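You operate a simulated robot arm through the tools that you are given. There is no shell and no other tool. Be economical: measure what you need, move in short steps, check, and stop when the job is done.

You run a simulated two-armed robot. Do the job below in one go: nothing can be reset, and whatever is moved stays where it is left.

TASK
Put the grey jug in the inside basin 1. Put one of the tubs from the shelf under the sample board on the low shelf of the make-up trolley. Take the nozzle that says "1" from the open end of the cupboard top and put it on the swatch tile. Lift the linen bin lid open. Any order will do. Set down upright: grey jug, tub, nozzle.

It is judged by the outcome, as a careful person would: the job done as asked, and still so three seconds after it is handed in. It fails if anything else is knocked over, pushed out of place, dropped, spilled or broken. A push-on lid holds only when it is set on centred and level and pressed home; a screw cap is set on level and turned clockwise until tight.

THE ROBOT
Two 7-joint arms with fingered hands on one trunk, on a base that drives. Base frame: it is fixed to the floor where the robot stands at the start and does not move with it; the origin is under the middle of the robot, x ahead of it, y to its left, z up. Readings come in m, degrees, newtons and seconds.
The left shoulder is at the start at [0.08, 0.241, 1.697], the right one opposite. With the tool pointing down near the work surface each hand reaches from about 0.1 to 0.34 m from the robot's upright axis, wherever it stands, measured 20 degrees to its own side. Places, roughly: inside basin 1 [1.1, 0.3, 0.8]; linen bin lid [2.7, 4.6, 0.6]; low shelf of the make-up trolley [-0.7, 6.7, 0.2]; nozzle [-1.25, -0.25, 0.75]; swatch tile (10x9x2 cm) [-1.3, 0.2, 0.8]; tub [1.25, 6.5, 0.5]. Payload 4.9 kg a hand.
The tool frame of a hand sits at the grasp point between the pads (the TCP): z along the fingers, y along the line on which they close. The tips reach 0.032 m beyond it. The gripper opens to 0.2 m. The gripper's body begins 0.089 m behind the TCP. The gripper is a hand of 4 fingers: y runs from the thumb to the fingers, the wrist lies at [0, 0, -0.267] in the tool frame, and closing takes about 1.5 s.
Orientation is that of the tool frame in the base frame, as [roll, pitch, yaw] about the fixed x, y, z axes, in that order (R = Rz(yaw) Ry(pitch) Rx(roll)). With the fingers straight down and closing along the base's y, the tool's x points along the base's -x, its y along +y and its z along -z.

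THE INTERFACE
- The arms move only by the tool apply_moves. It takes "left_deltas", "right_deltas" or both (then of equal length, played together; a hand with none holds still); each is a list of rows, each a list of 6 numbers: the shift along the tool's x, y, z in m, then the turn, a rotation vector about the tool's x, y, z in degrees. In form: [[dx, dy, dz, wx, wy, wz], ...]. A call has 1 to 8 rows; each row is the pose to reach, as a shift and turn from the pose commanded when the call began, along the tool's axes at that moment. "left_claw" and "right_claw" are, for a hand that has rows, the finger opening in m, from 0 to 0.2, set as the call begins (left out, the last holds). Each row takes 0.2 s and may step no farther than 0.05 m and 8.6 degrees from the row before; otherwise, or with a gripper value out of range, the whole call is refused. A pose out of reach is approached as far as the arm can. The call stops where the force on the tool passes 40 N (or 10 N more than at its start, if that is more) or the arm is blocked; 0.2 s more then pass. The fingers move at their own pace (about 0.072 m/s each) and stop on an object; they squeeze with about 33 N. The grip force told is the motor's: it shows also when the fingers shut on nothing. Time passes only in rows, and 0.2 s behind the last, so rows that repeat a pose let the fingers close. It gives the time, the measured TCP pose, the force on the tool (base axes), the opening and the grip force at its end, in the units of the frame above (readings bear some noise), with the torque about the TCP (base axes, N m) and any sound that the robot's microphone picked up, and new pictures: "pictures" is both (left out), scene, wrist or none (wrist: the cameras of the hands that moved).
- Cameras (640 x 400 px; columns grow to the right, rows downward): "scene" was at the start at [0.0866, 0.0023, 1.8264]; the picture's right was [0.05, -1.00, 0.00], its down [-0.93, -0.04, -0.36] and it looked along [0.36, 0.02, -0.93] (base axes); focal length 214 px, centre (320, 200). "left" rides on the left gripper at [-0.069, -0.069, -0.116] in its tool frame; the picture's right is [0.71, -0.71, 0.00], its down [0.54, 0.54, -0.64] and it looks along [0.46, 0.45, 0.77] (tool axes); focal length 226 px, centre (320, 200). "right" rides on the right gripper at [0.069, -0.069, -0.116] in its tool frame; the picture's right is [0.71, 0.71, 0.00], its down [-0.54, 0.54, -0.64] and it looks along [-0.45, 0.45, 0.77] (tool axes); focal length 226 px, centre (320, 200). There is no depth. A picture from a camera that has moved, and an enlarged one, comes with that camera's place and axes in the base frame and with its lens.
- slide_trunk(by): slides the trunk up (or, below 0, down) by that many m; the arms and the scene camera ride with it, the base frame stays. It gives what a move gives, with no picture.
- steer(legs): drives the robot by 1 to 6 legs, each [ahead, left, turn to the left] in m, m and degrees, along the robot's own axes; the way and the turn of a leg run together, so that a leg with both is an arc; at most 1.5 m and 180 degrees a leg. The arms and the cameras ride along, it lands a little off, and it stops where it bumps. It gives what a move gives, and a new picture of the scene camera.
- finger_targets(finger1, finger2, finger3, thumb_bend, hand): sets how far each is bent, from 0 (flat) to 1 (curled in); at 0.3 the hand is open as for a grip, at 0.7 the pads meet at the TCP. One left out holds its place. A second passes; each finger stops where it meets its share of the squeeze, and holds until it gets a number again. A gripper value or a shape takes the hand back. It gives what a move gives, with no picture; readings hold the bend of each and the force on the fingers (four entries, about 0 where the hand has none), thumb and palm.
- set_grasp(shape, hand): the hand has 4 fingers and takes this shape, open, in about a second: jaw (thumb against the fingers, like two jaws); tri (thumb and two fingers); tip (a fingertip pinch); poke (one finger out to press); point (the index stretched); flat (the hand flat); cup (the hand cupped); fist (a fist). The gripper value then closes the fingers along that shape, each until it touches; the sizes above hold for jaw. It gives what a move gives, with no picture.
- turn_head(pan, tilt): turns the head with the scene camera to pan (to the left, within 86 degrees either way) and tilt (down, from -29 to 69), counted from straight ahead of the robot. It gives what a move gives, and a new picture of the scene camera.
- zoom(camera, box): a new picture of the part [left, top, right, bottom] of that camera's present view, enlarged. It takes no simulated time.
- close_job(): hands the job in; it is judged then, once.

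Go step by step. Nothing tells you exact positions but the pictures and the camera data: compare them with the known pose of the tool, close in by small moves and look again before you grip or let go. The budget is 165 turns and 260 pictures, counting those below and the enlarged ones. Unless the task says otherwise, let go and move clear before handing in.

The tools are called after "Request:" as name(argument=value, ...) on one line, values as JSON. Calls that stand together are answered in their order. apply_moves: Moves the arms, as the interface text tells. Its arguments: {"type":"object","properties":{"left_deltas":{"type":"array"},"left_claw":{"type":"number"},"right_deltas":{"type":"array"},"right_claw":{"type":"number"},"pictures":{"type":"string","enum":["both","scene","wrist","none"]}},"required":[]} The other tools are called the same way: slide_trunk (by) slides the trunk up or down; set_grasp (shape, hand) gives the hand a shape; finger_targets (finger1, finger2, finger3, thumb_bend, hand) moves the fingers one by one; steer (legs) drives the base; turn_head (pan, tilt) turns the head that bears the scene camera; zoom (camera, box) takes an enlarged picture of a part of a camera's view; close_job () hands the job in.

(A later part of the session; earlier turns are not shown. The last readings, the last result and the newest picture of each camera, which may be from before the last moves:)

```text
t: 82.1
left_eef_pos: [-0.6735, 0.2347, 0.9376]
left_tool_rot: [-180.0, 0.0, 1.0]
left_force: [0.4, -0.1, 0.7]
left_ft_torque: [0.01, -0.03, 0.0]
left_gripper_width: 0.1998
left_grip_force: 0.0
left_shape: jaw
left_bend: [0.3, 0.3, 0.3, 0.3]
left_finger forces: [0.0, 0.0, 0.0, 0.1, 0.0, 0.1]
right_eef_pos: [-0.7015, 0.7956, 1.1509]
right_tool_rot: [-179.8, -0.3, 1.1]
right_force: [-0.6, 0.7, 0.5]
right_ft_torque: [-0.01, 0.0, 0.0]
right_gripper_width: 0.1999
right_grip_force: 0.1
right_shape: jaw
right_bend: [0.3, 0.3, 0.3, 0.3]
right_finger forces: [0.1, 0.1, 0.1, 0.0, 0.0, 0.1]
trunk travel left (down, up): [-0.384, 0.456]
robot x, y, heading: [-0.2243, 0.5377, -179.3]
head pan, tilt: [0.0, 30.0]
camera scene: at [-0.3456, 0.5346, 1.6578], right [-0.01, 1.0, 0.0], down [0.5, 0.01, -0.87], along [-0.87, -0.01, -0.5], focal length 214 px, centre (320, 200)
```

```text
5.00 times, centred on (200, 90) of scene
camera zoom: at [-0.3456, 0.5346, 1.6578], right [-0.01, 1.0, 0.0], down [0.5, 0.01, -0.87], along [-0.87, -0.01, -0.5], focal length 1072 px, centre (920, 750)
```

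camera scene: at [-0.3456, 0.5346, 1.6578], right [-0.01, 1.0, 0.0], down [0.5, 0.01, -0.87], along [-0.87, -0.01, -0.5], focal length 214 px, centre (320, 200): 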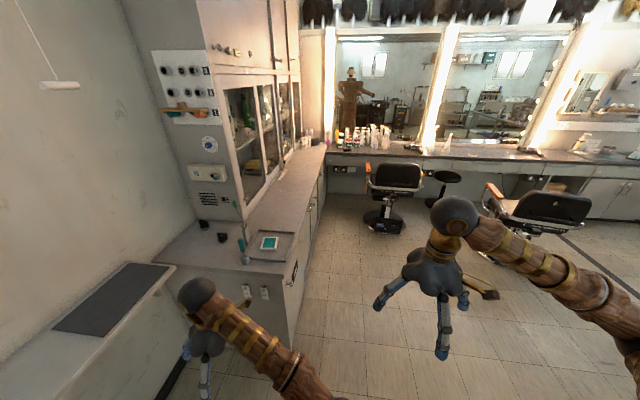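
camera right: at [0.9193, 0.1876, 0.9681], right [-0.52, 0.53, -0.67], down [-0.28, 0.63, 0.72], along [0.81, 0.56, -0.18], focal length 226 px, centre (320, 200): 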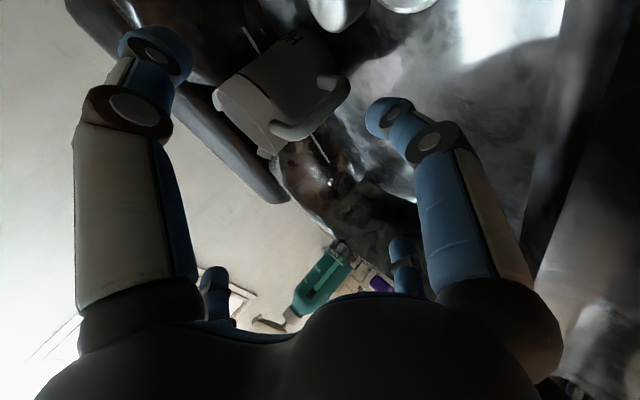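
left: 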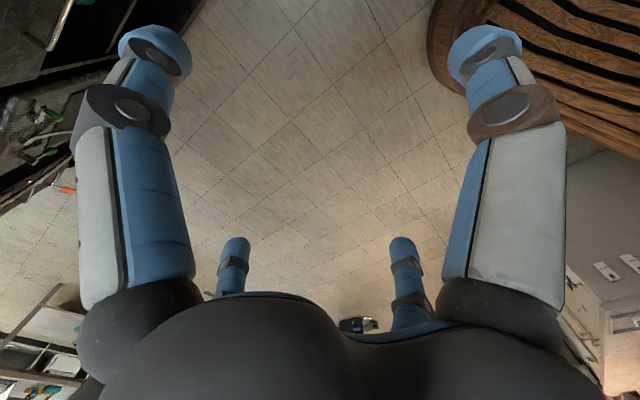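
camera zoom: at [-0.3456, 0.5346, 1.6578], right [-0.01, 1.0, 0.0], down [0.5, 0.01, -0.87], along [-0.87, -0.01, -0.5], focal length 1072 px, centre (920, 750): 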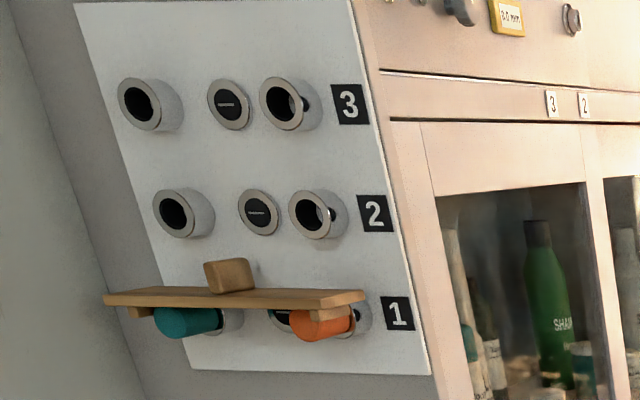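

Nozzle "1" is at about [-1.34, -0.07], the tile at about [-1.31, 0.22], surface z≈0.78. I'll drive nearer with the left arm toward them.

Request:
steer(legs=[[0, 0.44, -0.7], [0.33, 0, 0]])

Request:
turn_head(pan=0, tilt=48)

Request:
zoom(camera="left", box=[0, 0, 640, 400])

```text
t: 84.2
left_eef_pos: [-0.6764, -0.0836, 0.9394]
left_tool_rot: [-179.2, 0.1, -0.5]
left_force: [3.7, 30.3, 17.6]
left_ft_torque: [-0.87, -0.1, 0.37]
left_gripper_width: 0.1978
left_grip_force: 0.0
left_shape: jaw
left_bend: [0.3, 0.43, 0.3, 0.3]
left_finger forces: [0.1, 34.1, 0.1, 0.0, 0.1, 0.1]
right_eef_pos: [-0.694, 0.468, 1.1515]
right_tool_rot: [-179.8, -0.2, 0.3]
right_force: [1.0, -1.7, 1.0]
right_ft_torque: [0.07, -0.01, 0.0]
right_gripper_width: 0.2002
right_grip_force: 0.1
right_shape: jaw
right_bend: [0.3, 0.3, 0.3, 0.3]
right_finger forces: [0.0, 0.0, 0.1, 0.1, 0.0, 0.1]
trunk travel left (down, up): [-0.384, 0.456]
robot x, y, heading: [-0.2229, 0.2023, 180.1]
head pan, tilt: [0.0, 30.0]
stopped in leg 1: the force on the tool passed its limit (the readings are from after the stop); the commanded pose is now the measured one
camera scene: at [-0.3417, 0.2035, 1.6581], right [0.0, 1.0, 0.0], down [0.5, 0.0, -0.87], along [-0.87, 0.0, -0.5], focal length 214 px, centre (320, 200)
```

scene: 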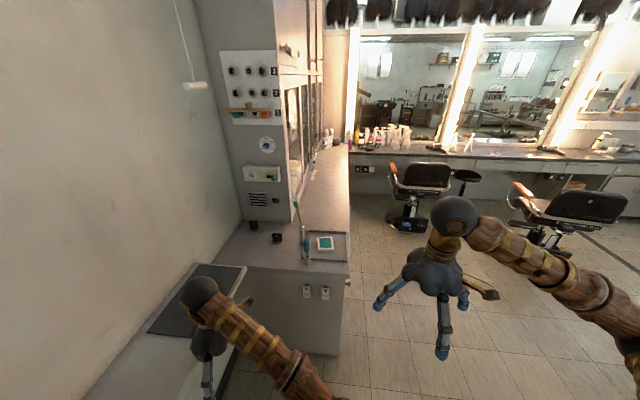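

```text
t: 85.0
left_eef_pos: [-0.6732, -0.0852, 0.9388]
left_tool_rot: [-179.6, 0.0, -0.2]
left_force: [3.2, 28.0, 12.8]
left_ft_torque: [-0.49, -0.13, 0.32]
left_gripper_width: 0.1749
left_grip_force: 0.0
left_shape: jaw
left_bend: [0.3, 0.44, 0.3, 0.3]
left_finger forces: [0.0, 30.6, 0.0, 0.1, 0.0, 0.1]
right_eef_pos: [-0.6938, 0.4697, 1.1516]
right_tool_rot: [-180.0, -0.4, 0.3]
right_force: [0.4, -0.1, -0.3]
right_ft_torque: [-0.01, 0.02, 0.01]
right_gripper_width: 0.1999
right_grip_force: 0.0
right_shape: jaw
right_bend: [0.3, 0.3, 0.3, 0.3]
right_finger forces: [0.0, 0.0, 0.1, 0.0, 0.1, 0.0]
trunk travel left (down, up): [-0.384, 0.456]
robot x, y, heading: [-0.2207, 0.2, -179.9]
head pan, tilt: [0.0, 48.0]
camera scene: at [-0.3298, 0.2059, 1.6312], right [0.0, 1.0, 0.0], down [0.74, 0.0, -0.67], along [-0.67, 0.0, -0.74], focal length 214 px, centre (320, 200)
```

scene: 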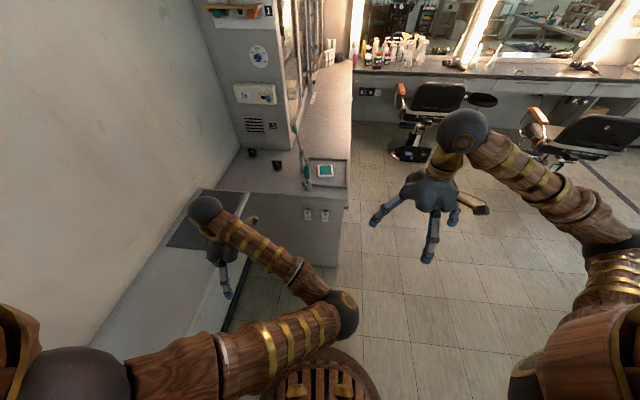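

```text
1.00 times, centred on (320, 200) of left
camera zoom: at [-0.7427, -0.0164, 1.0555], right [0.71, 0.7, 0.01], down [0.54, -0.55, 0.64], along [0.45, -0.45, -0.77], focal length 226 px, centre (320, 200)
```

zoom: 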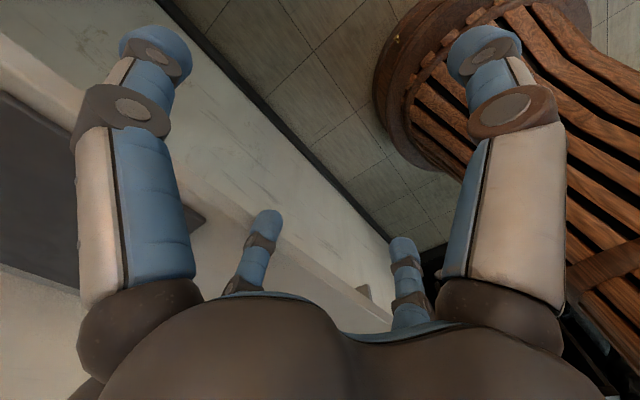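

The left finger met the side of a raised bench. I'll back off to the right, then raise the trunk so the hands clear it.

Request:
steer(legs=[[0, -0.07, 0]])

Request:
slide_trunk(by=0.25)

Request:
turn_head(pan=0, tilt=50)

Request:
zoom(camera="left", box=[0, 0, 640, 400])

```text
t: 86.1
left_eef_pos: [-0.6743, -0.0251, 0.9369]
left_tool_rot: [-179.4, 0.0, -0.1]
left_force: [0.2, -0.9, 0.2]
left_ft_torque: [0.04, -0.03, 0.01]
left_gripper_width: 0.1995
left_grip_force: 0.0
left_shape: jaw
left_bend: [0.3, 0.3, 0.3, 0.3]
left_finger forces: [0.0, 0.0, 0.0, 0.0, 0.0, 0.1]
right_eef_pos: [-0.6944, 0.529, 1.1529]
right_tool_rot: [-179.7, -0.2, 0.4]
right_force: [-0.3, 0.0, -0.1]
right_ft_torque: [0.04, 0.02, 0.0]
right_gripper_width: 0.2001
right_grip_force: 0.0
right_shape: jaw
right_bend: [0.3, 0.3, 0.3, 0.3]
right_finger forces: [0.1, 0.1, 0.0, 0.1, 0.0, 0.0]
trunk travel left (down, up): [-0.384, 0.456]
robot x, y, heading: [-0.2226, 0.2668, -179.5]
head pan, tilt: [0.0, 48.0]
camera scene: at [-0.3309, 0.2643, 1.6311], right [0.0, 1.0, 0.0], down [0.74, 0.0, -0.67], along [-0.67, 0.0, -0.74], focal length 214 px, centre (320, 200)
```

scene: 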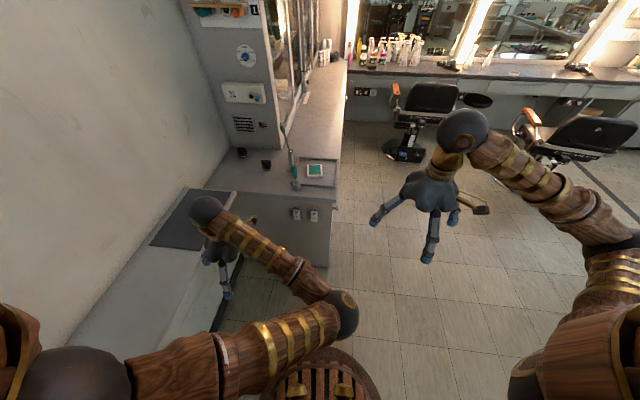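

```text
t: 88.6
left_eef_pos: [-0.6746, -0.0228, 1.1891]
left_tool_rot: [-179.5, -0.1, 0.0]
left_force: [0.6, -0.7, 0.1]
left_ft_torque: [-0.05, 0.04, 0.0]
left_gripper_width: 0.2001
left_grip_force: 0.0
left_shape: jaw
left_bend: [0.3, 0.3, 0.3, 0.3]
left_finger forces: [0.1, 0.1, 0.0, 0.1, 0.0, 0.1]
right_eef_pos: [-0.6945, 0.5332, 1.4013]
right_tool_rot: [-179.8, -0.3, 0.5]
right_force: [-0.5, -0.1, 0.6]
right_ft_torque: [0.0, -0.01, 0.02]
right_gripper_width: 0.2
right_grip_force: 0.0
right_shape: jaw
right_bend: [0.3, 0.3, 0.3, 0.3]
right_finger forces: [0.0, 0.0, 0.0, 0.0, 0.0, 0.0]
trunk travel left (down, up): [-0.634, 0.206]
robot x, y, heading: [-0.2217, 0.2703, -179.9]
head pan, tilt: [0.0, 48.0]
```

```text
t: 89.3
left_eef_pos: [-0.6762, -0.0223, 1.1876]
left_tool_rot: [-179.5, 0.1, 0.0]
left_force: [0.1, 0.0, 0.6]
left_ft_torque: [-0.04, -0.01, 0.0]
left_gripper_width: 0.1999
left_grip_force: 0.0
left_shape: jaw
left_bend: [0.3, 0.3, 0.3, 0.3]
left_finger forces: [0.1, 0.1, 0.1, 0.0, 0.0, 0.0]
right_eef_pos: [-0.6944, 0.5337, 1.4007]
right_tool_rot: [-179.8, -0.2, 0.4]
right_force: [0.7, 0.1, 0.3]
right_ft_torque: [0.01, 0.03, 0.01]
right_gripper_width: 0.1999
right_grip_force: 0.0
right_shape: jaw
right_bend: [0.3, 0.3, 0.3, 0.3]
right_finger forces: [0.0, 0.0, 0.0, 0.0, 0.1, 0.0]
trunk travel left (down, up): [-0.634, 0.206]
robot x, y, heading: [-0.2211, 0.2693, -179.8]
head pan, tilt: [0.0, 50.0]
camera scene: at [-0.3292, 0.2683, 1.8783], right [0.0, 1.0, 0.0], down [0.77, 0.0, -0.64], along [-0.64, 0.0, -0.77], focal length 214 px, centre (320, 200)
```

scene: 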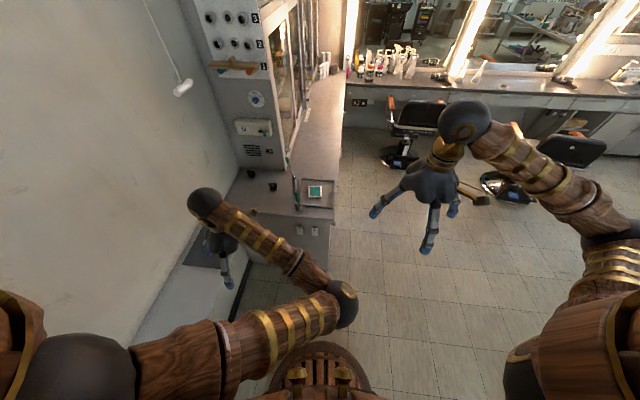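

```text
1.00 times, centred on (320, 200) of left
camera zoom: at [-0.7429, 0.0461, 1.3041], right [0.71, 0.71, 0.01], down [0.54, -0.55, 0.64], along [0.45, -0.45, -0.77], focal length 226 px, centre (320, 200)
```

zoom: 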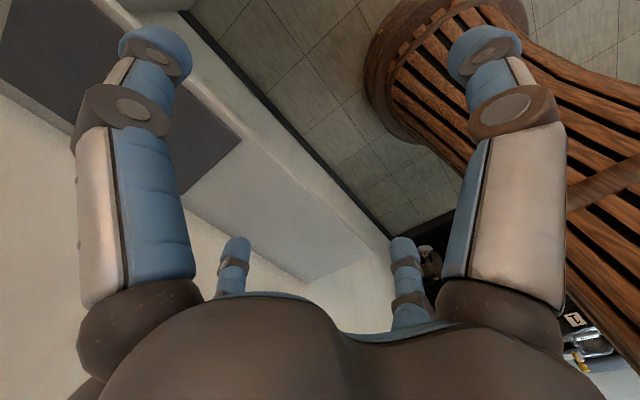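

Clear of the bench now. I'll drive forward about 0.36 m toward the cupboard end.

Request:
steer(legs=[[0.36, 0.05, 0]])

Request:
turn_head(pan=0, tilt=60)

Request:
zoom(camera="scene", box=[160, 60, 380, 230])

Request:
zoom(camera="left", box=[0, 0, 640, 400])

```text
t: 91.6
left_eef_pos: [-1.0335, -0.0708, 1.188]
left_tool_rot: [-179.5, 0.0, -0.2]
left_force: [-0.1, -0.1, 0.0]
left_ft_torque: [0.0, 0.01, 0.0]
left_gripper_width: 0.2001
left_grip_force: 0.0
left_shape: jaw
left_bend: [0.3, 0.3, 0.3, 0.3]
left_finger forces: [0.1, 0.0, 0.0, 0.0, 0.0, 0.0]
right_eef_pos: [-1.0508, 0.4841, 1.4039]
right_tool_rot: [-179.7, -0.2, 0.2]
right_force: [-0.5, 0.9, 0.1]
right_ft_torque: [0.02, 0.05, 0.01]
right_gripper_width: 0.2001
right_grip_force: 0.1
right_shape: jaw
right_bend: [0.3, 0.3, 0.3, 0.3]
right_finger forces: [0.1, 0.0, 0.1, 0.0, 0.1, 0.0]
trunk travel left (down, up): [-0.634, 0.206]
robot x, y, heading: [-0.5823, 0.2193, -180.0]
head pan, tilt: [0.0, 50.0]
camera scene: at [-0.6853, 0.2187, 1.8786], right [0.0, 1.0, 0.0], down [0.76, 0.0, -0.64], along [-0.64, 0.0, -0.76], focal length 214 px, centre (320, 200)
```

scene: 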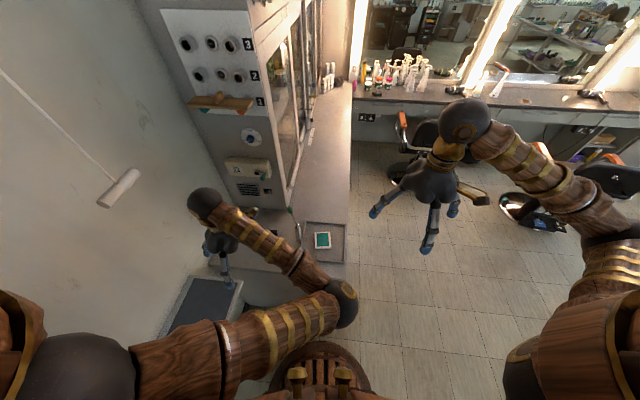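

```text
t: 92.3
left_eef_pos: [-1.0344, -0.0717, 1.1867]
left_tool_rot: [-179.4, 0.0, -0.2]
left_force: [-0.3, -0.2, 0.8]
left_ft_torque: [0.01, 0.01, 0.03]
left_gripper_width: 0.1997
left_grip_force: 0.1
left_shape: jaw
left_bend: [0.3, 0.3, 0.3, 0.3]
left_finger forces: [0.0, 0.1, 0.1, 0.0, 0.0, 0.0]
right_eef_pos: [-1.0529, 0.4845, 1.401]
right_tool_rot: [-179.8, -0.2, 0.3]
right_force: [0.4, 0.5, -0.1]
right_ft_torque: [-0.01, 0.0, -0.01]
right_gripper_width: 0.1999
right_grip_force: 0.0
right_shape: jaw
right_bend: [0.3, 0.3, 0.3, 0.3]
right_finger forces: [0.0, 0.1, 0.1, 0.0, 0.0, 0.0]
trunk travel left (down, up): [-0.634, 0.206]
robot x, y, heading: [-0.5791, 0.2191, -180.1]
head pan, tilt: [0.0, 60.0]
camera scene: at [-0.6781, 0.2184, 1.8658], right [0.0, 1.0, 0.0], down [0.87, 0.0, -0.5], along [-0.5, 0.0, -0.87], focal length 214 px, centre (320, 200)
```

scene: 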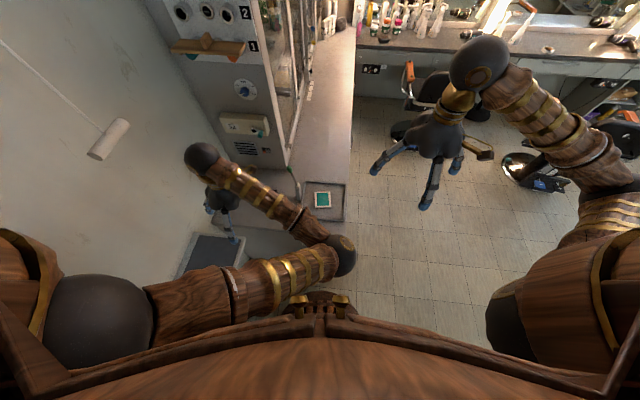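

```text
2.35 times, centred on (270, 145) of scene
camera zoom: at [-0.6781, 0.2184, 1.8658], right [0.0, 1.0, 0.0], down [0.87, 0.0, -0.5], along [-0.5, 0.0, -0.87], focal length 505 px, centre (438, 329)
```

zoom: 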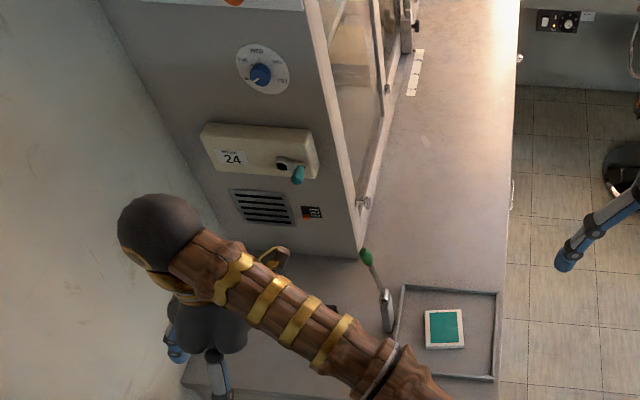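

```text
1.00 times, centred on (320, 200) of left
camera zoom: at [-1.1029, -0.0026, 1.3043], right [0.71, 0.7, 0.01], down [0.54, -0.55, 0.64], along [0.45, -0.45, -0.77], focal length 226 px, centre (320, 200)
```

zoom: 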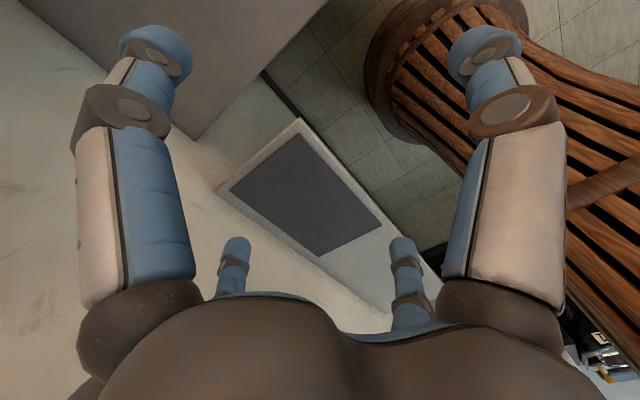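

I'll move the left hand over nozzle 1 at this height to see it in the wrist camera.

Request:
apply_moves(left_deltas=[[-0.045, -0.003, 0, 0, 0, 0], [-0.09, -0.007, 0, 0, 0, 0], [-0.135, -0.01, 0, 0, 0, 0], [-0.18, -0.014, 0, 0, 0, 0], [-0.225, -0.017, 0, 0, 0, 0], [-0.28, -0.02, 0, 0, 0, 0]], pictures="both")

```text
refused: row 6 steps farther than a row can; nothing moved
```

Request:
apply_moves(left_deltas=[[-0.047, -0.003, 0, 0, 0, 0], [-0.094, -0.007, 0, 0, 0, 0], [-0.141, -0.01, 0, 0, 0, 0], [-0.188, -0.014, 0, 0, 0, 0], [-0.235, -0.017, 0, 0, 0, 0], [-0.28, -0.02, 0, 0, 0, 0]], pictures="both")

```text
t: 93.7
left_eef_pos: [-1.3125, -0.0538, 1.1892]
left_tool_rot: [-179.4, 0.0, -0.1]
left_force: [19.3, -2.5, -2.1]
left_ft_torque: [-0.02, -0.45, 0.2]
left_gripper_width: 0.1989
left_grip_force: 0.1
left_shape: jaw
left_bend: [0.41, 0.3, 0.3, 0.3]
left_finger forces: [18.2, 0.0, 0.1, 0.0, 0.0, 0.0]
right_eef_pos: [-1.0499, 0.4802, 1.4033]
right_tool_rot: [-179.8, -0.1, 0.4]
right_force: [-0.6, -1.5, -0.6]
right_ft_torque: [0.01, 0.01, 0.0]
right_gripper_width: 0.2
right_grip_force: 0.1
right_shape: jaw
right_bend: [0.3, 0.3, 0.3, 0.3]
right_finger forces: [0.0, 0.0, 0.0, 0.0, 0.1, 0.1]
trunk travel left (down, up): [-0.634, 0.206]
robot x, y, heading: [-0.5844, 0.2211, -179.9]
head pan, tilt: [0.0, 60.0]
camera scene: at [-0.6733, 0.2161, 1.866], right [0.0, 1.0, 0.0], down [0.86, 0.0, -0.5], along [-0.5, 0.0, -0.86], focal length 214 px, centre (320, 200)
camera left: at [-1.3807, 0.0146, 1.3061], right [0.71, 0.71, 0.01], down [0.54, -0.55, 0.64], along [0.46, -0.45, -0.77], focal length 226 px, centre (320, 200)
```

scene: 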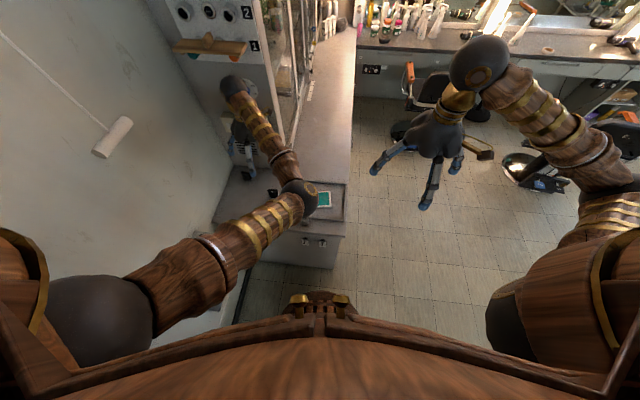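
left: 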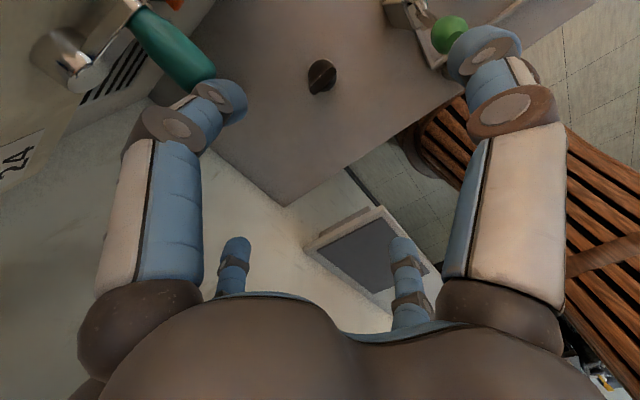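

Finger1 touched a teal lever on the panel. I'll back off at once and check the lever.

Request:
apply_moves(left_deltas=[[0.025, 0, 0, 0, 0, 0], [0.07, 0, 0, 0, 0, 0], [0.07, 0, 0, 0, 0, 0]], pictures="none")

Request:
zoom(camera="left", box=[0, 0, 640, 400])

Request:
zoom(camera="scene", box=[180, 60, 340, 180])

```text
t: 94.5
left_eef_pos: [-1.2451, -0.0505, 1.1879]
left_tool_rot: [-179.4, 0.1, -0.1]
left_force: [-0.5, 0.5, 0.0]
left_ft_torque: [-0.01, 0.01, -0.02]
left_gripper_width: 0.2
left_grip_force: 0.2
left_shape: jaw
left_bend: [0.3, 0.3, 0.3, 0.3]
left_finger forces: [0.0, 0.0, 0.1, 0.0, 0.0, 0.1]
right_eef_pos: [-1.0535, 0.4828, 1.4021]
right_tool_rot: [-179.7, -0.2, 0.3]
right_force: [-0.5, -0.6, -0.7]
right_ft_torque: [0.0, 0.07, 0.0]
right_gripper_width: 0.2001
right_grip_force: 0.0
right_shape: jaw
right_bend: [0.3, 0.3, 0.3, 0.3]
right_finger forces: [0.0, 0.0, 0.0, 0.1, 0.0, 0.0]
trunk travel left (down, up): [-0.634, 0.206]
robot x, y, heading: [-0.5822, 0.2176, -180.0]
head pan, tilt: [0.0, 60.0]
```

```text
1.00 times, centred on (320, 200) of left
camera zoom: at [-1.3129, 0.0184, 1.3054], right [0.71, 0.7, 0.01], down [0.54, -0.55, 0.64], along [0.45, -0.45, -0.77], focal length 226 px, centre (320, 200)
```

zoom: 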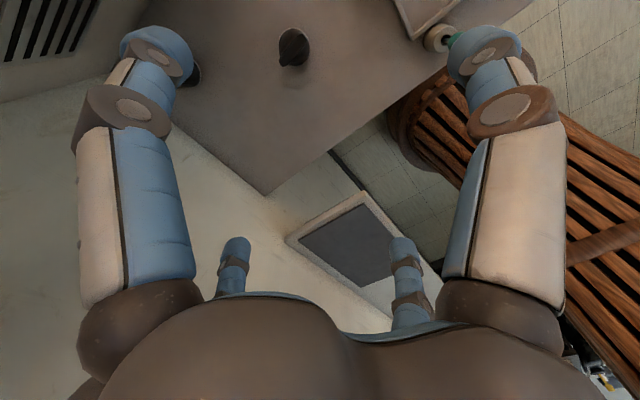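

```text
3.33 times, centred on (260, 120) of scene
camera zoom: at [-0.6771, 0.2181, 1.8659], right [0.0, 1.0, 0.0], down [0.87, 0.0, -0.5], along [-0.5, 0.0, -0.87], focal length 715 px, centre (520, 467)
```

zoom: 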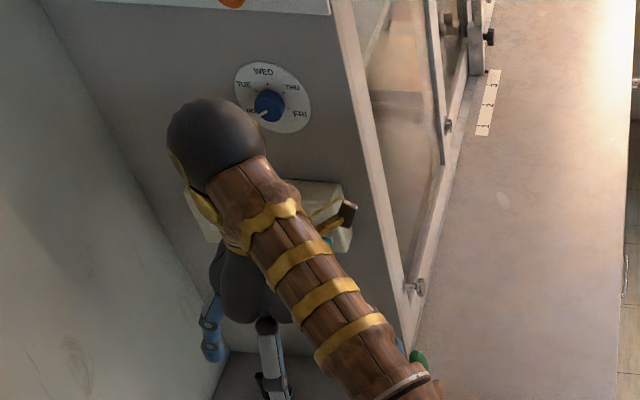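

Nozzle 1 confirmed at [-1.31, -0.046]. Keeping the trunk high so the elbow stays above the brush and dispenser, I lower the hand in front of the panel.

Request:
apply_moves(left_deltas=[[0, 0, 0.04, 0, 0, 0], [0, 0, 0.08, 0, 0, 0], [0, 0, 0.12, 0, 0, 0], [0, 0, 0.16, 0, 0, 0], [0, 0, 0.2, 0, 0, 0], [0, 0, 0.23, 0, 0, 0]], left_claw=0.14, pictures="both")

Request:
zoom(camera="scene", box=[180, 80, 360, 240])

```text
t: 95.9
left_eef_pos: [-1.247, -0.0478, 0.9543]
left_tool_rot: [-179.4, 0.0, -0.2]
left_force: [-0.8, -0.2, 0.0]
left_ft_torque: [0.0, 0.01, 0.0]
left_gripper_width: 0.1404
left_grip_force: 0.1
left_shape: jaw
left_bend: [0.31, 0.31, 0.31, 0.28]
left_finger forces: [0.0, 0.1, 0.1, 0.1, 0.0, 0.0]
right_eef_pos: [-1.0549, 0.4829, 1.4007]
right_tool_rot: [-179.8, -0.3, 0.4]
right_force: [-0.2, 0.1, 0.4]
right_ft_torque: [0.01, -0.01, -0.01]
right_gripper_width: 0.2001
right_grip_force: 0.1
right_shape: jaw
right_bend: [0.3, 0.3, 0.3, 0.3]
right_finger forces: [0.1, 0.0, 0.0, 0.0, 0.0, 0.0]
trunk travel left (down, up): [-0.634, 0.206]
robot x, y, heading: [-0.5822, 0.2167, -180.0]
head pan, tilt: [0.0, 60.0]
camera scene: at [-0.6795, 0.2176, 1.8658], right [0.0, 1.0, 0.0], down [0.87, 0.0, -0.5], along [-0.5, 0.0, -0.87], focal length 214 px, centre (320, 200)
camera left: at [-1.3144, 0.0208, 1.072], right [0.71, 0.7, 0.01], down [0.54, -0.55, 0.64], along [0.45, -0.45, -0.77], focal length 226 px, centre (320, 200)
```

scene: 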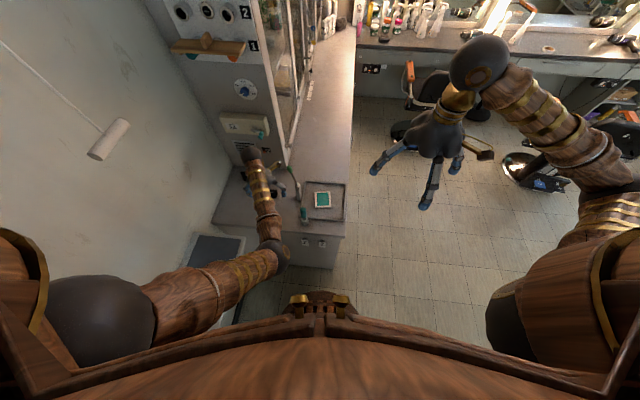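
left: 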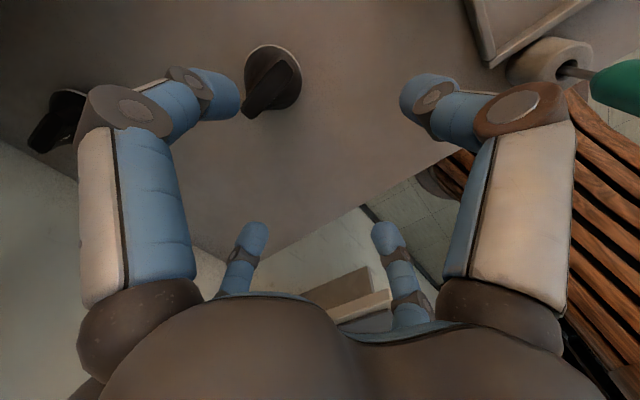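

```text
2.50 times, centred on (270, 160) of scene
camera zoom: at [-0.6795, 0.2176, 1.8658], right [0.0, 1.0, 0.0], down [0.87, 0.0, -0.5], along [-0.5, 0.0, -0.87], focal length 536 px, centre (445, 300)
```

zoom: 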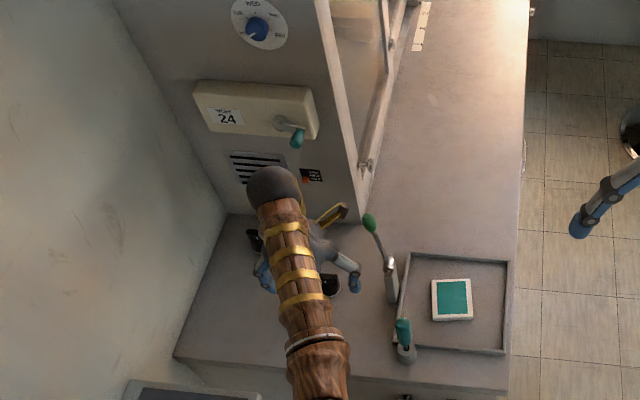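

The lever looks as before. I zoom on the nozzle to read its orientation.

Request:
zoom(camera="left", box=[200, 20, 360, 140])

```text
3.33 times, centred on (280, 80) of left
camera zoom: at [-1.3144, 0.0208, 1.072], right [0.71, 0.7, 0.01], down [0.54, -0.55, 0.64], along [0.45, -0.45, -0.77], focal length 754 px, centre (453, 600)
```

zoom: 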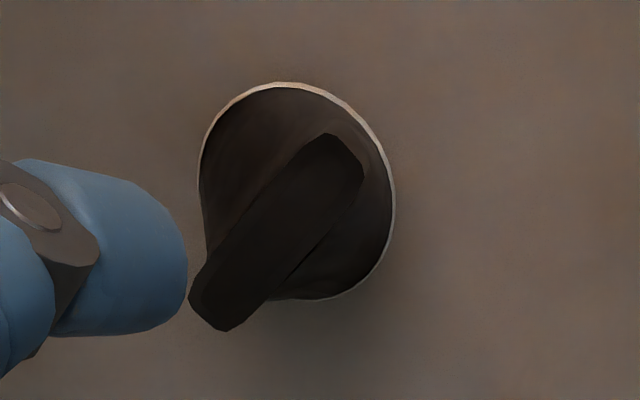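

The nozzle's blade runs along y; base centre [-1.311, -0.050], height about 5 cm. I'll move over it and descend, then pinch its ends with thumb and finger2.

Request:
apply_moves(left_deltas=[[-0.032, 0.001, 0.03, 0, 0, 0], [-0.063, 0.002, 0.045, 0, 0, 0], [-0.063, 0.002, 0.08, 0, 0, 0], [-0.063, 0.002, 0.1, 0, 0, 0]], pictures="wrist")

```text
t: 96.9
left_eef_pos: [-1.3088, -0.0488, 0.8573]
left_tool_rot: [-179.5, 0.0, -0.2]
left_force: [0.1, -0.8, 0.5]
left_ft_torque: [0.0, 0.02, 0.0]
left_gripper_width: 0.1404
left_grip_force: 0.1
left_shape: jaw
left_bend: [0.31, 0.31, 0.31, 0.28]
left_finger forces: [0.0, 0.0, 0.0, 0.0, 0.0, 0.0]
right_eef_pos: [-1.0541, 0.4821, 1.4008]
right_tool_rot: [-179.7, -0.3, 0.3]
right_force: [-0.1, 0.4, -0.4]
right_ft_torque: [-0.01, 0.05, 0.01]
right_gripper_width: 0.1999
right_grip_force: 0.1
right_shape: jaw
right_bend: [0.3, 0.3, 0.3, 0.3]
right_finger forces: [0.0, 0.0, 0.0, 0.1, 0.0, 0.0]
trunk travel left (down, up): [-0.634, 0.206]
robot x, y, heading: [-0.5821, 0.2181, -179.9]
head pan, tilt: [0.0, 60.0]
camera left: at [-1.3761, 0.02, 0.9739], right [0.71, 0.7, 0.01], down [0.54, -0.55, 0.64], along [0.45, -0.45, -0.77], focal length 226 px, centre (320, 200)
```

left: 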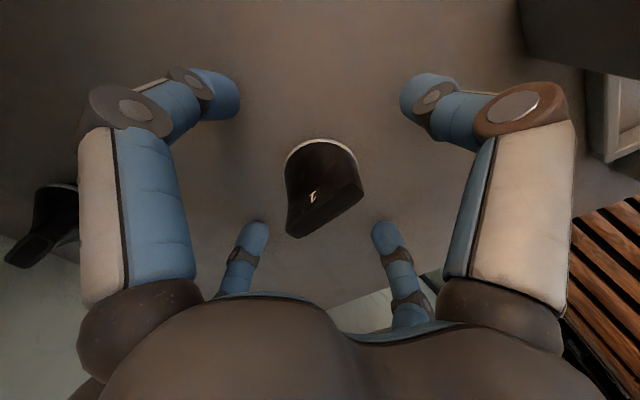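

Label "1" is visible, nozzle centred. Down 17 mm more, then pinch with thumb and finger2.

Request:
apply_moves(left_deltas=[[0, 0.001, 0.012, 0, 0, 0], [0, 0.001, 0.018, 0, 0, 0]], pictures="none")

Request:
finger_targets(hand="left", finger1=0.25, finger2=0.7, finger3=0.25, thumb_bend=0.7)

Request:
zoom(camera="left", box=[160, 50, 480, 270])

```text
t: 97.4
left_eef_pos: [-1.3134, -0.0489, 0.8529]
left_tool_rot: [-179.7, 0.7, 0.0]
left_force: [3.0, 1.7, 21.7]
left_ft_torque: [-0.79, -1.1, 0.25]
left_gripper_width: 0.1401
left_grip_force: 0.2
left_shape: jaw
left_bend: [0.31, 0.3, 0.28, 0.28]
left_finger forces: [0.0, 9.9, 12.3, 0.0, 0.1, 0.1]
right_eef_pos: [-1.0498, 0.4839, 1.4021]
right_tool_rot: [-179.9, -0.1, 0.3]
right_force: [0.4, -0.8, -0.3]
right_ft_torque: [0.02, 0.02, 0.0]
right_gripper_width: 0.2
right_grip_force: 0.1
right_shape: jaw
right_bend: [0.3, 0.3, 0.3, 0.3]
right_finger forces: [0.0, 0.1, 0.0, 0.0, 0.0, 0.0]
trunk travel left (down, up): [-0.634, 0.206]
robot x, y, heading: [-0.5826, 0.2207, -180.1]
head pan, tilt: [0.0, 60.0]
stopped in row 2 (left hand): the force on the tool passed its limit (the readings are from after the stop); the commanded pose is now the measured one
```

```text
t: 97.7
left_eef_pos: [-1.3194, -0.0503, 0.8618]
left_tool_rot: [-179.8, 1.5, -0.2]
left_force: [-0.7, 1.5, 29.2]
left_ft_torque: [-2.57, -0.22, 0.18]
left_gripper_width: 0.1114
left_grip_force: 14.1
left_shape: fingers
left_bend: [0.25, 0.48, 0.25, 0.57]
left_finger forces: [0.0, 27.6, 0.1, 0.0, 0.0, 0.0]
right_eef_pos: [-1.048, 0.4842, 1.404]
right_tool_rot: [-179.9, -0.2, 0.4]
right_force: [0.0, 0.2, 0.2]
right_ft_torque: [0.01, 0.0, -0.01]
right_gripper_width: 0.2001
right_grip_force: 0.0
right_shape: jaw
right_bend: [0.3, 0.3, 0.3, 0.3]
right_finger forces: [0.0, 0.0, 0.0, 0.1, 0.0, 0.1]
trunk travel left (down, up): [-0.634, 0.206]
robot x, y, heading: [-0.5812, 0.2166, -180.0]
head pan, tilt: [0.0, 60.0]
stopped (left hand): the force on the tool passed its limit (the readings are from after the stop); the commanded pose is now the measured one
```

```text
1.82 times, centred on (320, 160) of left
camera zoom: at [-1.3849, 0.0197, 0.981], right [0.71, 0.71, -0.02], down [0.56, -0.55, 0.63], along [0.43, -0.45, -0.78], focal length 411 px, centre (320, 273)
```

zoom: 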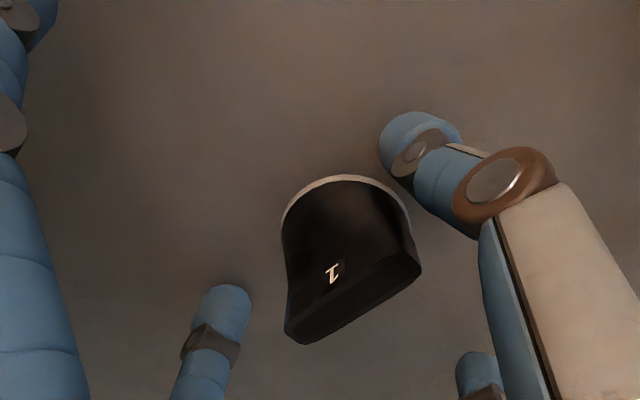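

The fingertips meet the cupboard top (surface ≈0.82), so I rise 12 mm, then close again.

Request:
apply_moves(left_deltas=[[0.005, 0, -0.008, 0, -1.0, 0], [0.009, 0.0, -0.013, 0, -1.5, 0]], pictures="none")

Request:
finger_targets(hand="left", finger2=0.6, thumb_bend=0.6)

Request:
zoom(camera="left", box=[160, 50, 480, 270])

```text
t: 98.3
left_eef_pos: [-1.3056, -0.0495, 0.8636]
left_tool_rot: [-179.7, 2.0, -0.1]
left_force: [-0.3, 0.0, 0.8]
left_ft_torque: [0.03, 0.0, -0.01]
left_gripper_width: 0.1029
left_grip_force: 0.1
left_shape: fingers
left_bend: [0.25, 0.54, 0.25, 0.7]
left_finger forces: [0.0, 0.0, 0.0, 0.0, 0.0, 0.0]
right_eef_pos: [-1.0549, 0.4835, 1.401]
right_tool_rot: [-179.8, -0.3, 0.3]
right_force: [-0.7, -0.4, 0.4]
right_ft_torque: [0.03, 0.03, -0.03]
right_gripper_width: 0.2
right_grip_force: 0.1
right_shape: jaw
right_bend: [0.3, 0.3, 0.3, 0.3]
right_finger forces: [0.0, 0.0, 0.0, 0.0, 0.0, 0.0]
trunk travel left (down, up): [-0.634, 0.206]
robot x, y, heading: [-0.5837, 0.2163, -180.1]
head pan, tilt: [0.0, 60.0]
```

```text
t: 99.3
left_eef_pos: [-1.3088, -0.05, 0.8667]
left_tool_rot: [-179.7, 2.2, -0.2]
left_force: [-0.2, -0.8, -0.6]
left_ft_torque: [0.0, -0.01, -0.02]
left_gripper_width: 0.1076
left_grip_force: 0.1
left_shape: fingers
left_bend: [0.25, 0.6, 0.25, 0.6]
left_finger forces: [0.0, 0.0, 0.0, 0.1, 0.0, 0.1]
right_eef_pos: [-1.0551, 0.4823, 1.4009]
right_tool_rot: [-179.8, -0.4, 0.3]
right_force: [-1.2, 0.3, -0.2]
right_ft_torque: [0.0, 0.02, -0.02]
right_gripper_width: 0.2
right_grip_force: 0.2
right_shape: jaw
right_bend: [0.3, 0.3, 0.3, 0.3]
right_finger forces: [0.0, 0.0, 0.0, 0.0, 0.0, 0.1]
trunk travel left (down, up): [-0.634, 0.206]
robot x, y, heading: [-0.5785, 0.2187, -180.3]
head pan, tilt: [0.0, 60.0]
```

```text
1.82 times, centred on (320, 160) of left
camera zoom: at [-1.3722, 0.0185, 0.9854], right [0.71, 0.71, -0.02], down [0.57, -0.55, 0.62], along [0.42, -0.45, -0.79], focal length 411 px, centre (320, 273)
```

zoom: 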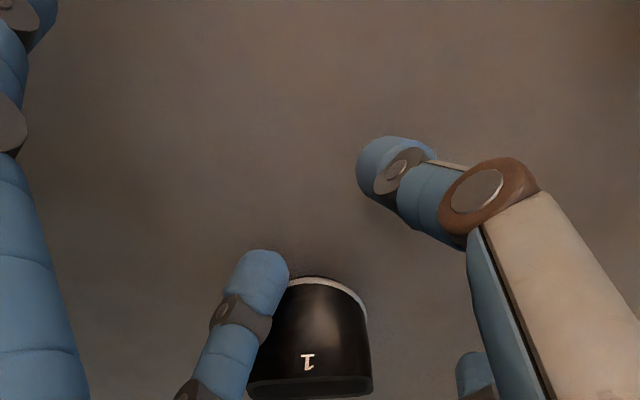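

The thumb nudged the nozzle: it is still upright, now at about [-1.267, -0.097], turned 45°. I'll rise, reopen, and turn the hand 45° to match its blade.

Request:
apply_moves(left_deltas=[[0, 0, -0.03, 0, 0, 0], [0, 0, -0.06, 0, 2.2, 0], [0.014, 0.016, -0.06, 0, 2.2, 8], [0.028, 0.032, -0.06, 0, 2.2, 16], [0.042, 0.047, -0.06, 0, 2.2, 24], [0.042, 0.047, -0.06, 0, 2.2, 32], [0.042, 0.047, -0.06, 0, 2.2, 40], [0.042, 0.047, -0.06, 0, 2.2, 45]], left_claw=0.14, pictures="wrist")

Request:
zoom(camera="scene", box=[180, 80, 360, 240])

```text
t: 101.1
left_eef_pos: [-1.2641, -0.0997, 0.9231]
left_tool_rot: [179.4, -0.2, -45.1]
left_force: [0.3, 0.7, -0.3]
left_ft_torque: [-0.01, -0.01, -0.04]
left_gripper_width: 0.1393
left_grip_force: 0.0
left_shape: jaw
left_bend: [0.31, 0.31, 0.31, 0.28]
left_finger forces: [0.1, 0.1, 0.0, 0.1, 0.0, 0.0]
right_eef_pos: [-1.0536, 0.4831, 1.4013]
right_tool_rot: [-179.9, -0.2, 0.3]
right_force: [1.3, -0.6, -0.4]
right_ft_torque: [0.03, 0.02, 0.02]
right_gripper_width: 0.2001
right_grip_force: 0.1
right_shape: jaw
right_bend: [0.3, 0.3, 0.3, 0.3]
right_finger forces: [0.0, 0.0, 0.0, 0.0, 0.0, 0.0]
trunk travel left (down, up): [-0.634, 0.206]
robot x, y, heading: [-0.5854, 0.2159, -179.9]
head pan, tilt: [0.0, 60.0]
camera left: at [-1.2623, -0.0006, 1.0393], right [1.0, 0.0, 0.0], down [0.0, -0.76, 0.65], along [-0.01, -0.65, -0.76], focal length 226 px, centre (320, 200)
```

left: 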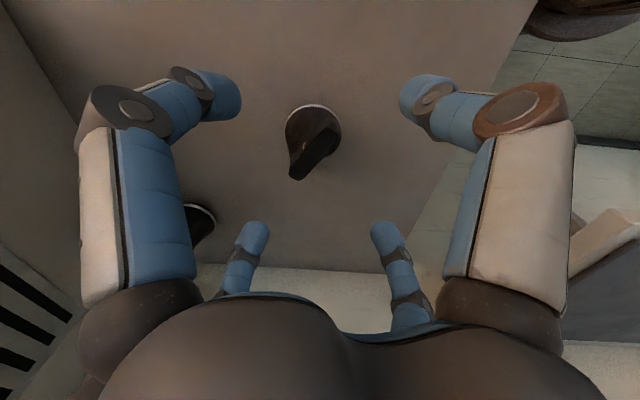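

```text
2.50 times, centred on (270, 160) of scene
camera zoom: at [-0.6785, 0.2178, 1.8658], right [0.0, 1.0, 0.0], down [0.87, 0.0, -0.5], along [-0.5, 0.0, -0.87], focal length 536 px, centre (445, 300)
```

zoom: 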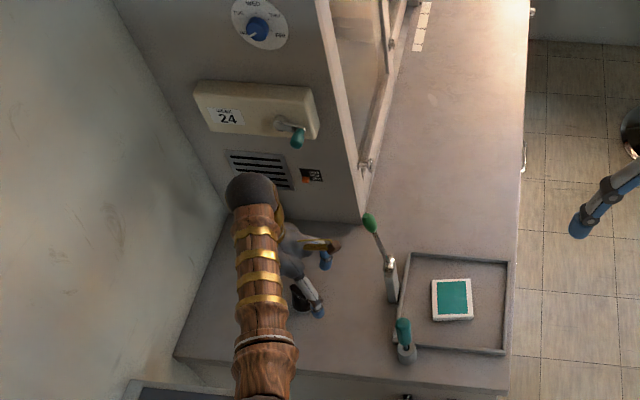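

The nozzle sits at [-1.271, -0.096], blade at about 49°. I align and descend to z 0.870.

Request:
apply_moves(left_deltas=[[-0.008, 0.002, 0.0, 0, 0, -4], [-0.008, 0.002, 0.03, 0, 0, -4], [-0.008, 0.002, 0.05, 0, 0, -4]], pictures="wrist")

Request:
zoom(camera="left", box=[200, 100, 440, 260])

```text
t: 101.9
left_eef_pos: [-1.2716, -0.095, 0.873]
left_tool_rot: [179.4, -0.1, -41.1]
left_force: [1.0, -0.5, 0.1]
left_ft_torque: [0.01, -0.02, 0.0]
left_gripper_width: 0.1396
left_grip_force: 0.0
left_shape: jaw
left_bend: [0.31, 0.31, 0.31, 0.28]
left_finger forces: [0.0, 0.0, 0.0, 0.1, 0.0, 0.0]
right_eef_pos: [-1.0544, 0.4824, 1.4002]
right_tool_rot: [-179.8, -0.4, 0.4]
right_force: [0.2, 0.1, -0.4]
right_ft_torque: [0.0, -0.03, 0.02]
right_gripper_width: 0.2
right_grip_force: 0.1
right_shape: jaw
right_bend: [0.3, 0.3, 0.3, 0.3]
right_finger forces: [0.1, 0.0, 0.0, 0.0, 0.0, 0.0]
trunk travel left (down, up): [-0.634, 0.206]
robot x, y, heading: [-0.5824, 0.2184, -179.8]
head pan, tilt: [0.0, 60.0]
camera left: at [-1.2767, 0.0031, 0.9883], right [1.0, 0.07, -0.01], down [0.06, -0.76, 0.65], along [0.04, -0.65, -0.76], focal length 226 px, centre (320, 200)
```

left: 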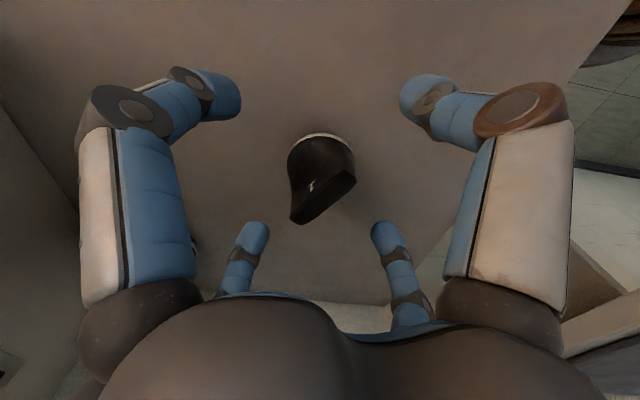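

```text
2.50 times, centred on (320, 180) of left
camera zoom: at [-1.2767, 0.0031, 0.9883], right [1.0, 0.07, -0.01], down [0.06, -0.76, 0.65], along [0.04, -0.65, -0.76], focal length 565 px, centre (320, 250)
```

zoom: 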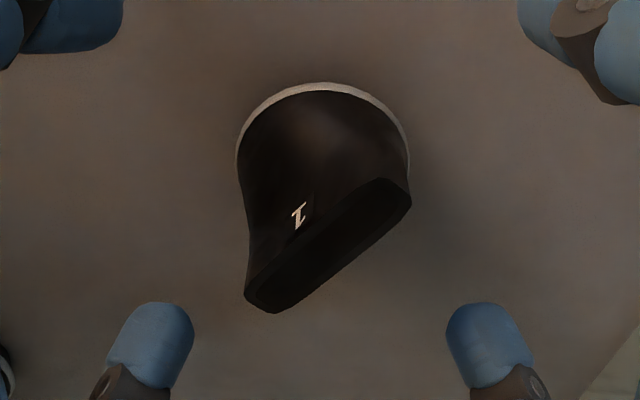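

Blade lies right on the thumb–finger2 line, centred. Close both together.

Request:
finger_targets(hand="left", finger2=0.55, thumb_bend=0.54)

Request:
zoom(camera="left", box=[200, 100, 440, 260])

```text
t: 102.9
left_eef_pos: [-1.2714, -0.0949, 0.8722]
left_tool_rot: [179.4, -0.1, -41.1]
left_force: [-0.3, 0.1, -0.5]
left_ft_torque: [0.02, -0.01, -0.02]
left_gripper_width: 0.0789
left_grip_force: 0.0
left_shape: fingers
left_bend: [0.31, 0.55, 0.31, 0.54]
left_finger forces: [0.1, 0.1, 0.1, 0.1, 0.0, 0.0]
right_eef_pos: [-1.0544, 0.4827, 1.4014]
right_tool_rot: [-179.8, -0.2, 0.3]
right_force: [-0.8, 0.1, -0.7]
right_ft_torque: [0.02, -0.02, 0.03]
right_gripper_width: 0.2001
right_grip_force: 0.2
right_shape: jaw
right_bend: [0.3, 0.3, 0.3, 0.3]
right_finger forces: [0.0, 0.0, 0.1, 0.0, 0.1, 0.0]
trunk travel left (down, up): [-0.634, 0.206]
robot x, y, heading: [-0.5831, 0.2181, -179.8]
head pan, tilt: [0.0, 60.0]
```

```text
2.50 times, centred on (320, 180) of left
camera zoom: at [-1.2765, 0.0035, 0.9888], right [1.0, 0.07, -0.01], down [0.06, -0.76, 0.65], along [0.04, -0.65, -0.76], focal length 565 px, centre (320, 250)
```

zoom: 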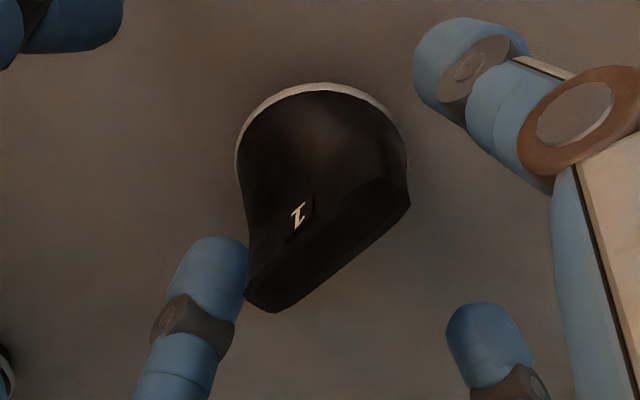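

Finger2 is near one end; close both the rest of the way.

Request:
finger_targets(hand="left", finger2=0.6, thumb_bend=0.66)

Request:
zoom(camera="left", box=[200, 100, 440, 260])

```text
t: 103.9
left_eef_pos: [-1.2711, -0.0949, 0.8737]
left_tool_rot: [179.4, -0.1, -41.1]
left_force: [-0.3, 0.0, 2.8]
left_ft_torque: [-0.05, 0.02, 0.0]
left_gripper_width: 0.069
left_grip_force: 5.5
left_shape: fingers
left_bend: [0.31, 0.57, 0.31, 0.64]
left_finger forces: [0.1, 5.2, 0.0, 0.1, 5.8, 0.0]
right_eef_pos: [-1.0547, 0.4834, 1.4008]
right_tool_rot: [-179.8, -0.3, 0.2]
right_force: [-0.6, 0.1, 0.0]
right_ft_torque: [0.0, 0.05, -0.01]
right_gripper_width: 0.1997
right_grip_force: 0.1
right_shape: jaw
right_bend: [0.3, 0.3, 0.3, 0.3]
right_finger forces: [0.1, 0.1, 0.1, 0.0, 0.1, 0.1]
trunk travel left (down, up): [-0.634, 0.206]
robot x, y, heading: [-0.5815, 0.2184, -180.1]
head pan, tilt: [0.0, 60.0]
```

```text
2.50 times, centred on (320, 180) of left
camera zoom: at [-1.2764, 0.0035, 0.989], right [1.0, 0.07, -0.01], down [0.06, -0.76, 0.65], along [0.04, -0.65, -0.76], focal length 565 px, centre (320, 250)
```

zoom: 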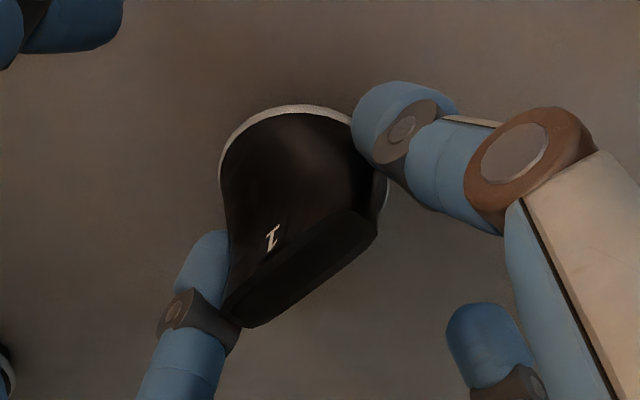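

Both digits touch with equal force. Squeeze further and lift 2 cm.

Request:
finger_targets(hand="left", finger2=0.72, thumb_bend=0.78)

Request:
apply_moves(left_deltas=[[0, 0, -0.01, 0, 0, 0], [0, 0, -0.02, 0, 0, 0], [0, 0, -0.03, 0, 0, 0]], pictures="wrist")

```text
t: 104.9
left_eef_pos: [-1.2707, -0.0959, 0.8737]
left_tool_rot: [179.4, -0.1, -41.1]
left_force: [0.3, -0.3, 0.8]
left_ft_torque: [0.02, 0.02, 0.01]
left_gripper_width: 0.0653
left_grip_force: 15.4
left_shape: fingers
left_bend: [0.31, 0.53, 0.31, 0.68]
left_finger forces: [0.1, 15.2, 0.0, 0.0, 16.1, 0.0]
right_eef_pos: [-1.0534, 0.4832, 1.4008]
right_tool_rot: [-179.8, -0.3, 0.3]
right_force: [-0.6, 0.2, -0.3]
right_ft_torque: [0.02, 0.0, -0.02]
right_gripper_width: 0.1999
right_grip_force: 0.0
right_shape: jaw
right_bend: [0.3, 0.3, 0.3, 0.3]
right_finger forces: [0.0, 0.0, 0.1, 0.1, 0.0, 0.0]
trunk travel left (down, up): [-0.634, 0.206]
robot x, y, heading: [-0.5814, 0.2163, -180.0]
head pan, tilt: [0.0, 60.0]
```

```text
t: 105.7
left_eef_pos: [-1.271, -0.0966, 0.905]
left_tool_rot: [179.3, -0.1, -41.1]
left_force: [0.4, 0.0, -0.9]
left_ft_torque: [-0.02, 0.03, 0.01]
left_gripper_width: 0.0655
left_grip_force: 15.0
left_shape: fingers
left_bend: [0.31, 0.53, 0.31, 0.68]
left_finger forces: [0.0, 15.4, 0.0, 0.1, 15.6, 0.0]
right_eef_pos: [-1.055, 0.4827, 1.4019]
right_tool_rot: [-179.8, -0.4, 0.4]
right_force: [0.4, -0.9, 0.2]
right_ft_torque: [-0.02, -0.03, -0.02]
right_gripper_width: 0.1998
right_grip_force: 0.0
right_shape: jaw
right_bend: [0.3, 0.3, 0.3, 0.3]
right_finger forces: [0.0, 0.1, 0.0, 0.1, 0.0, 0.1]
trunk travel left (down, up): [-0.634, 0.206]
robot x, y, heading: [-0.5811, 0.2186, -179.8]
head pan, tilt: [0.0, 60.0]
camera left: at [-1.2761, 0.0032, 1.0198], right [1.0, 0.07, -0.01], down [0.06, -0.76, 0.65], along [0.04, -0.65, -0.76], focal length 226 px, centre (320, 200)
```

left: 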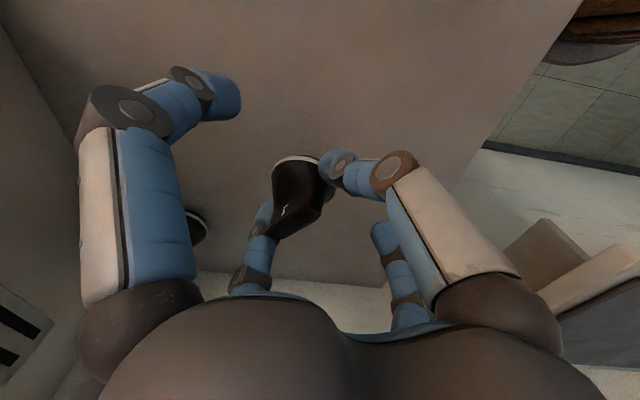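

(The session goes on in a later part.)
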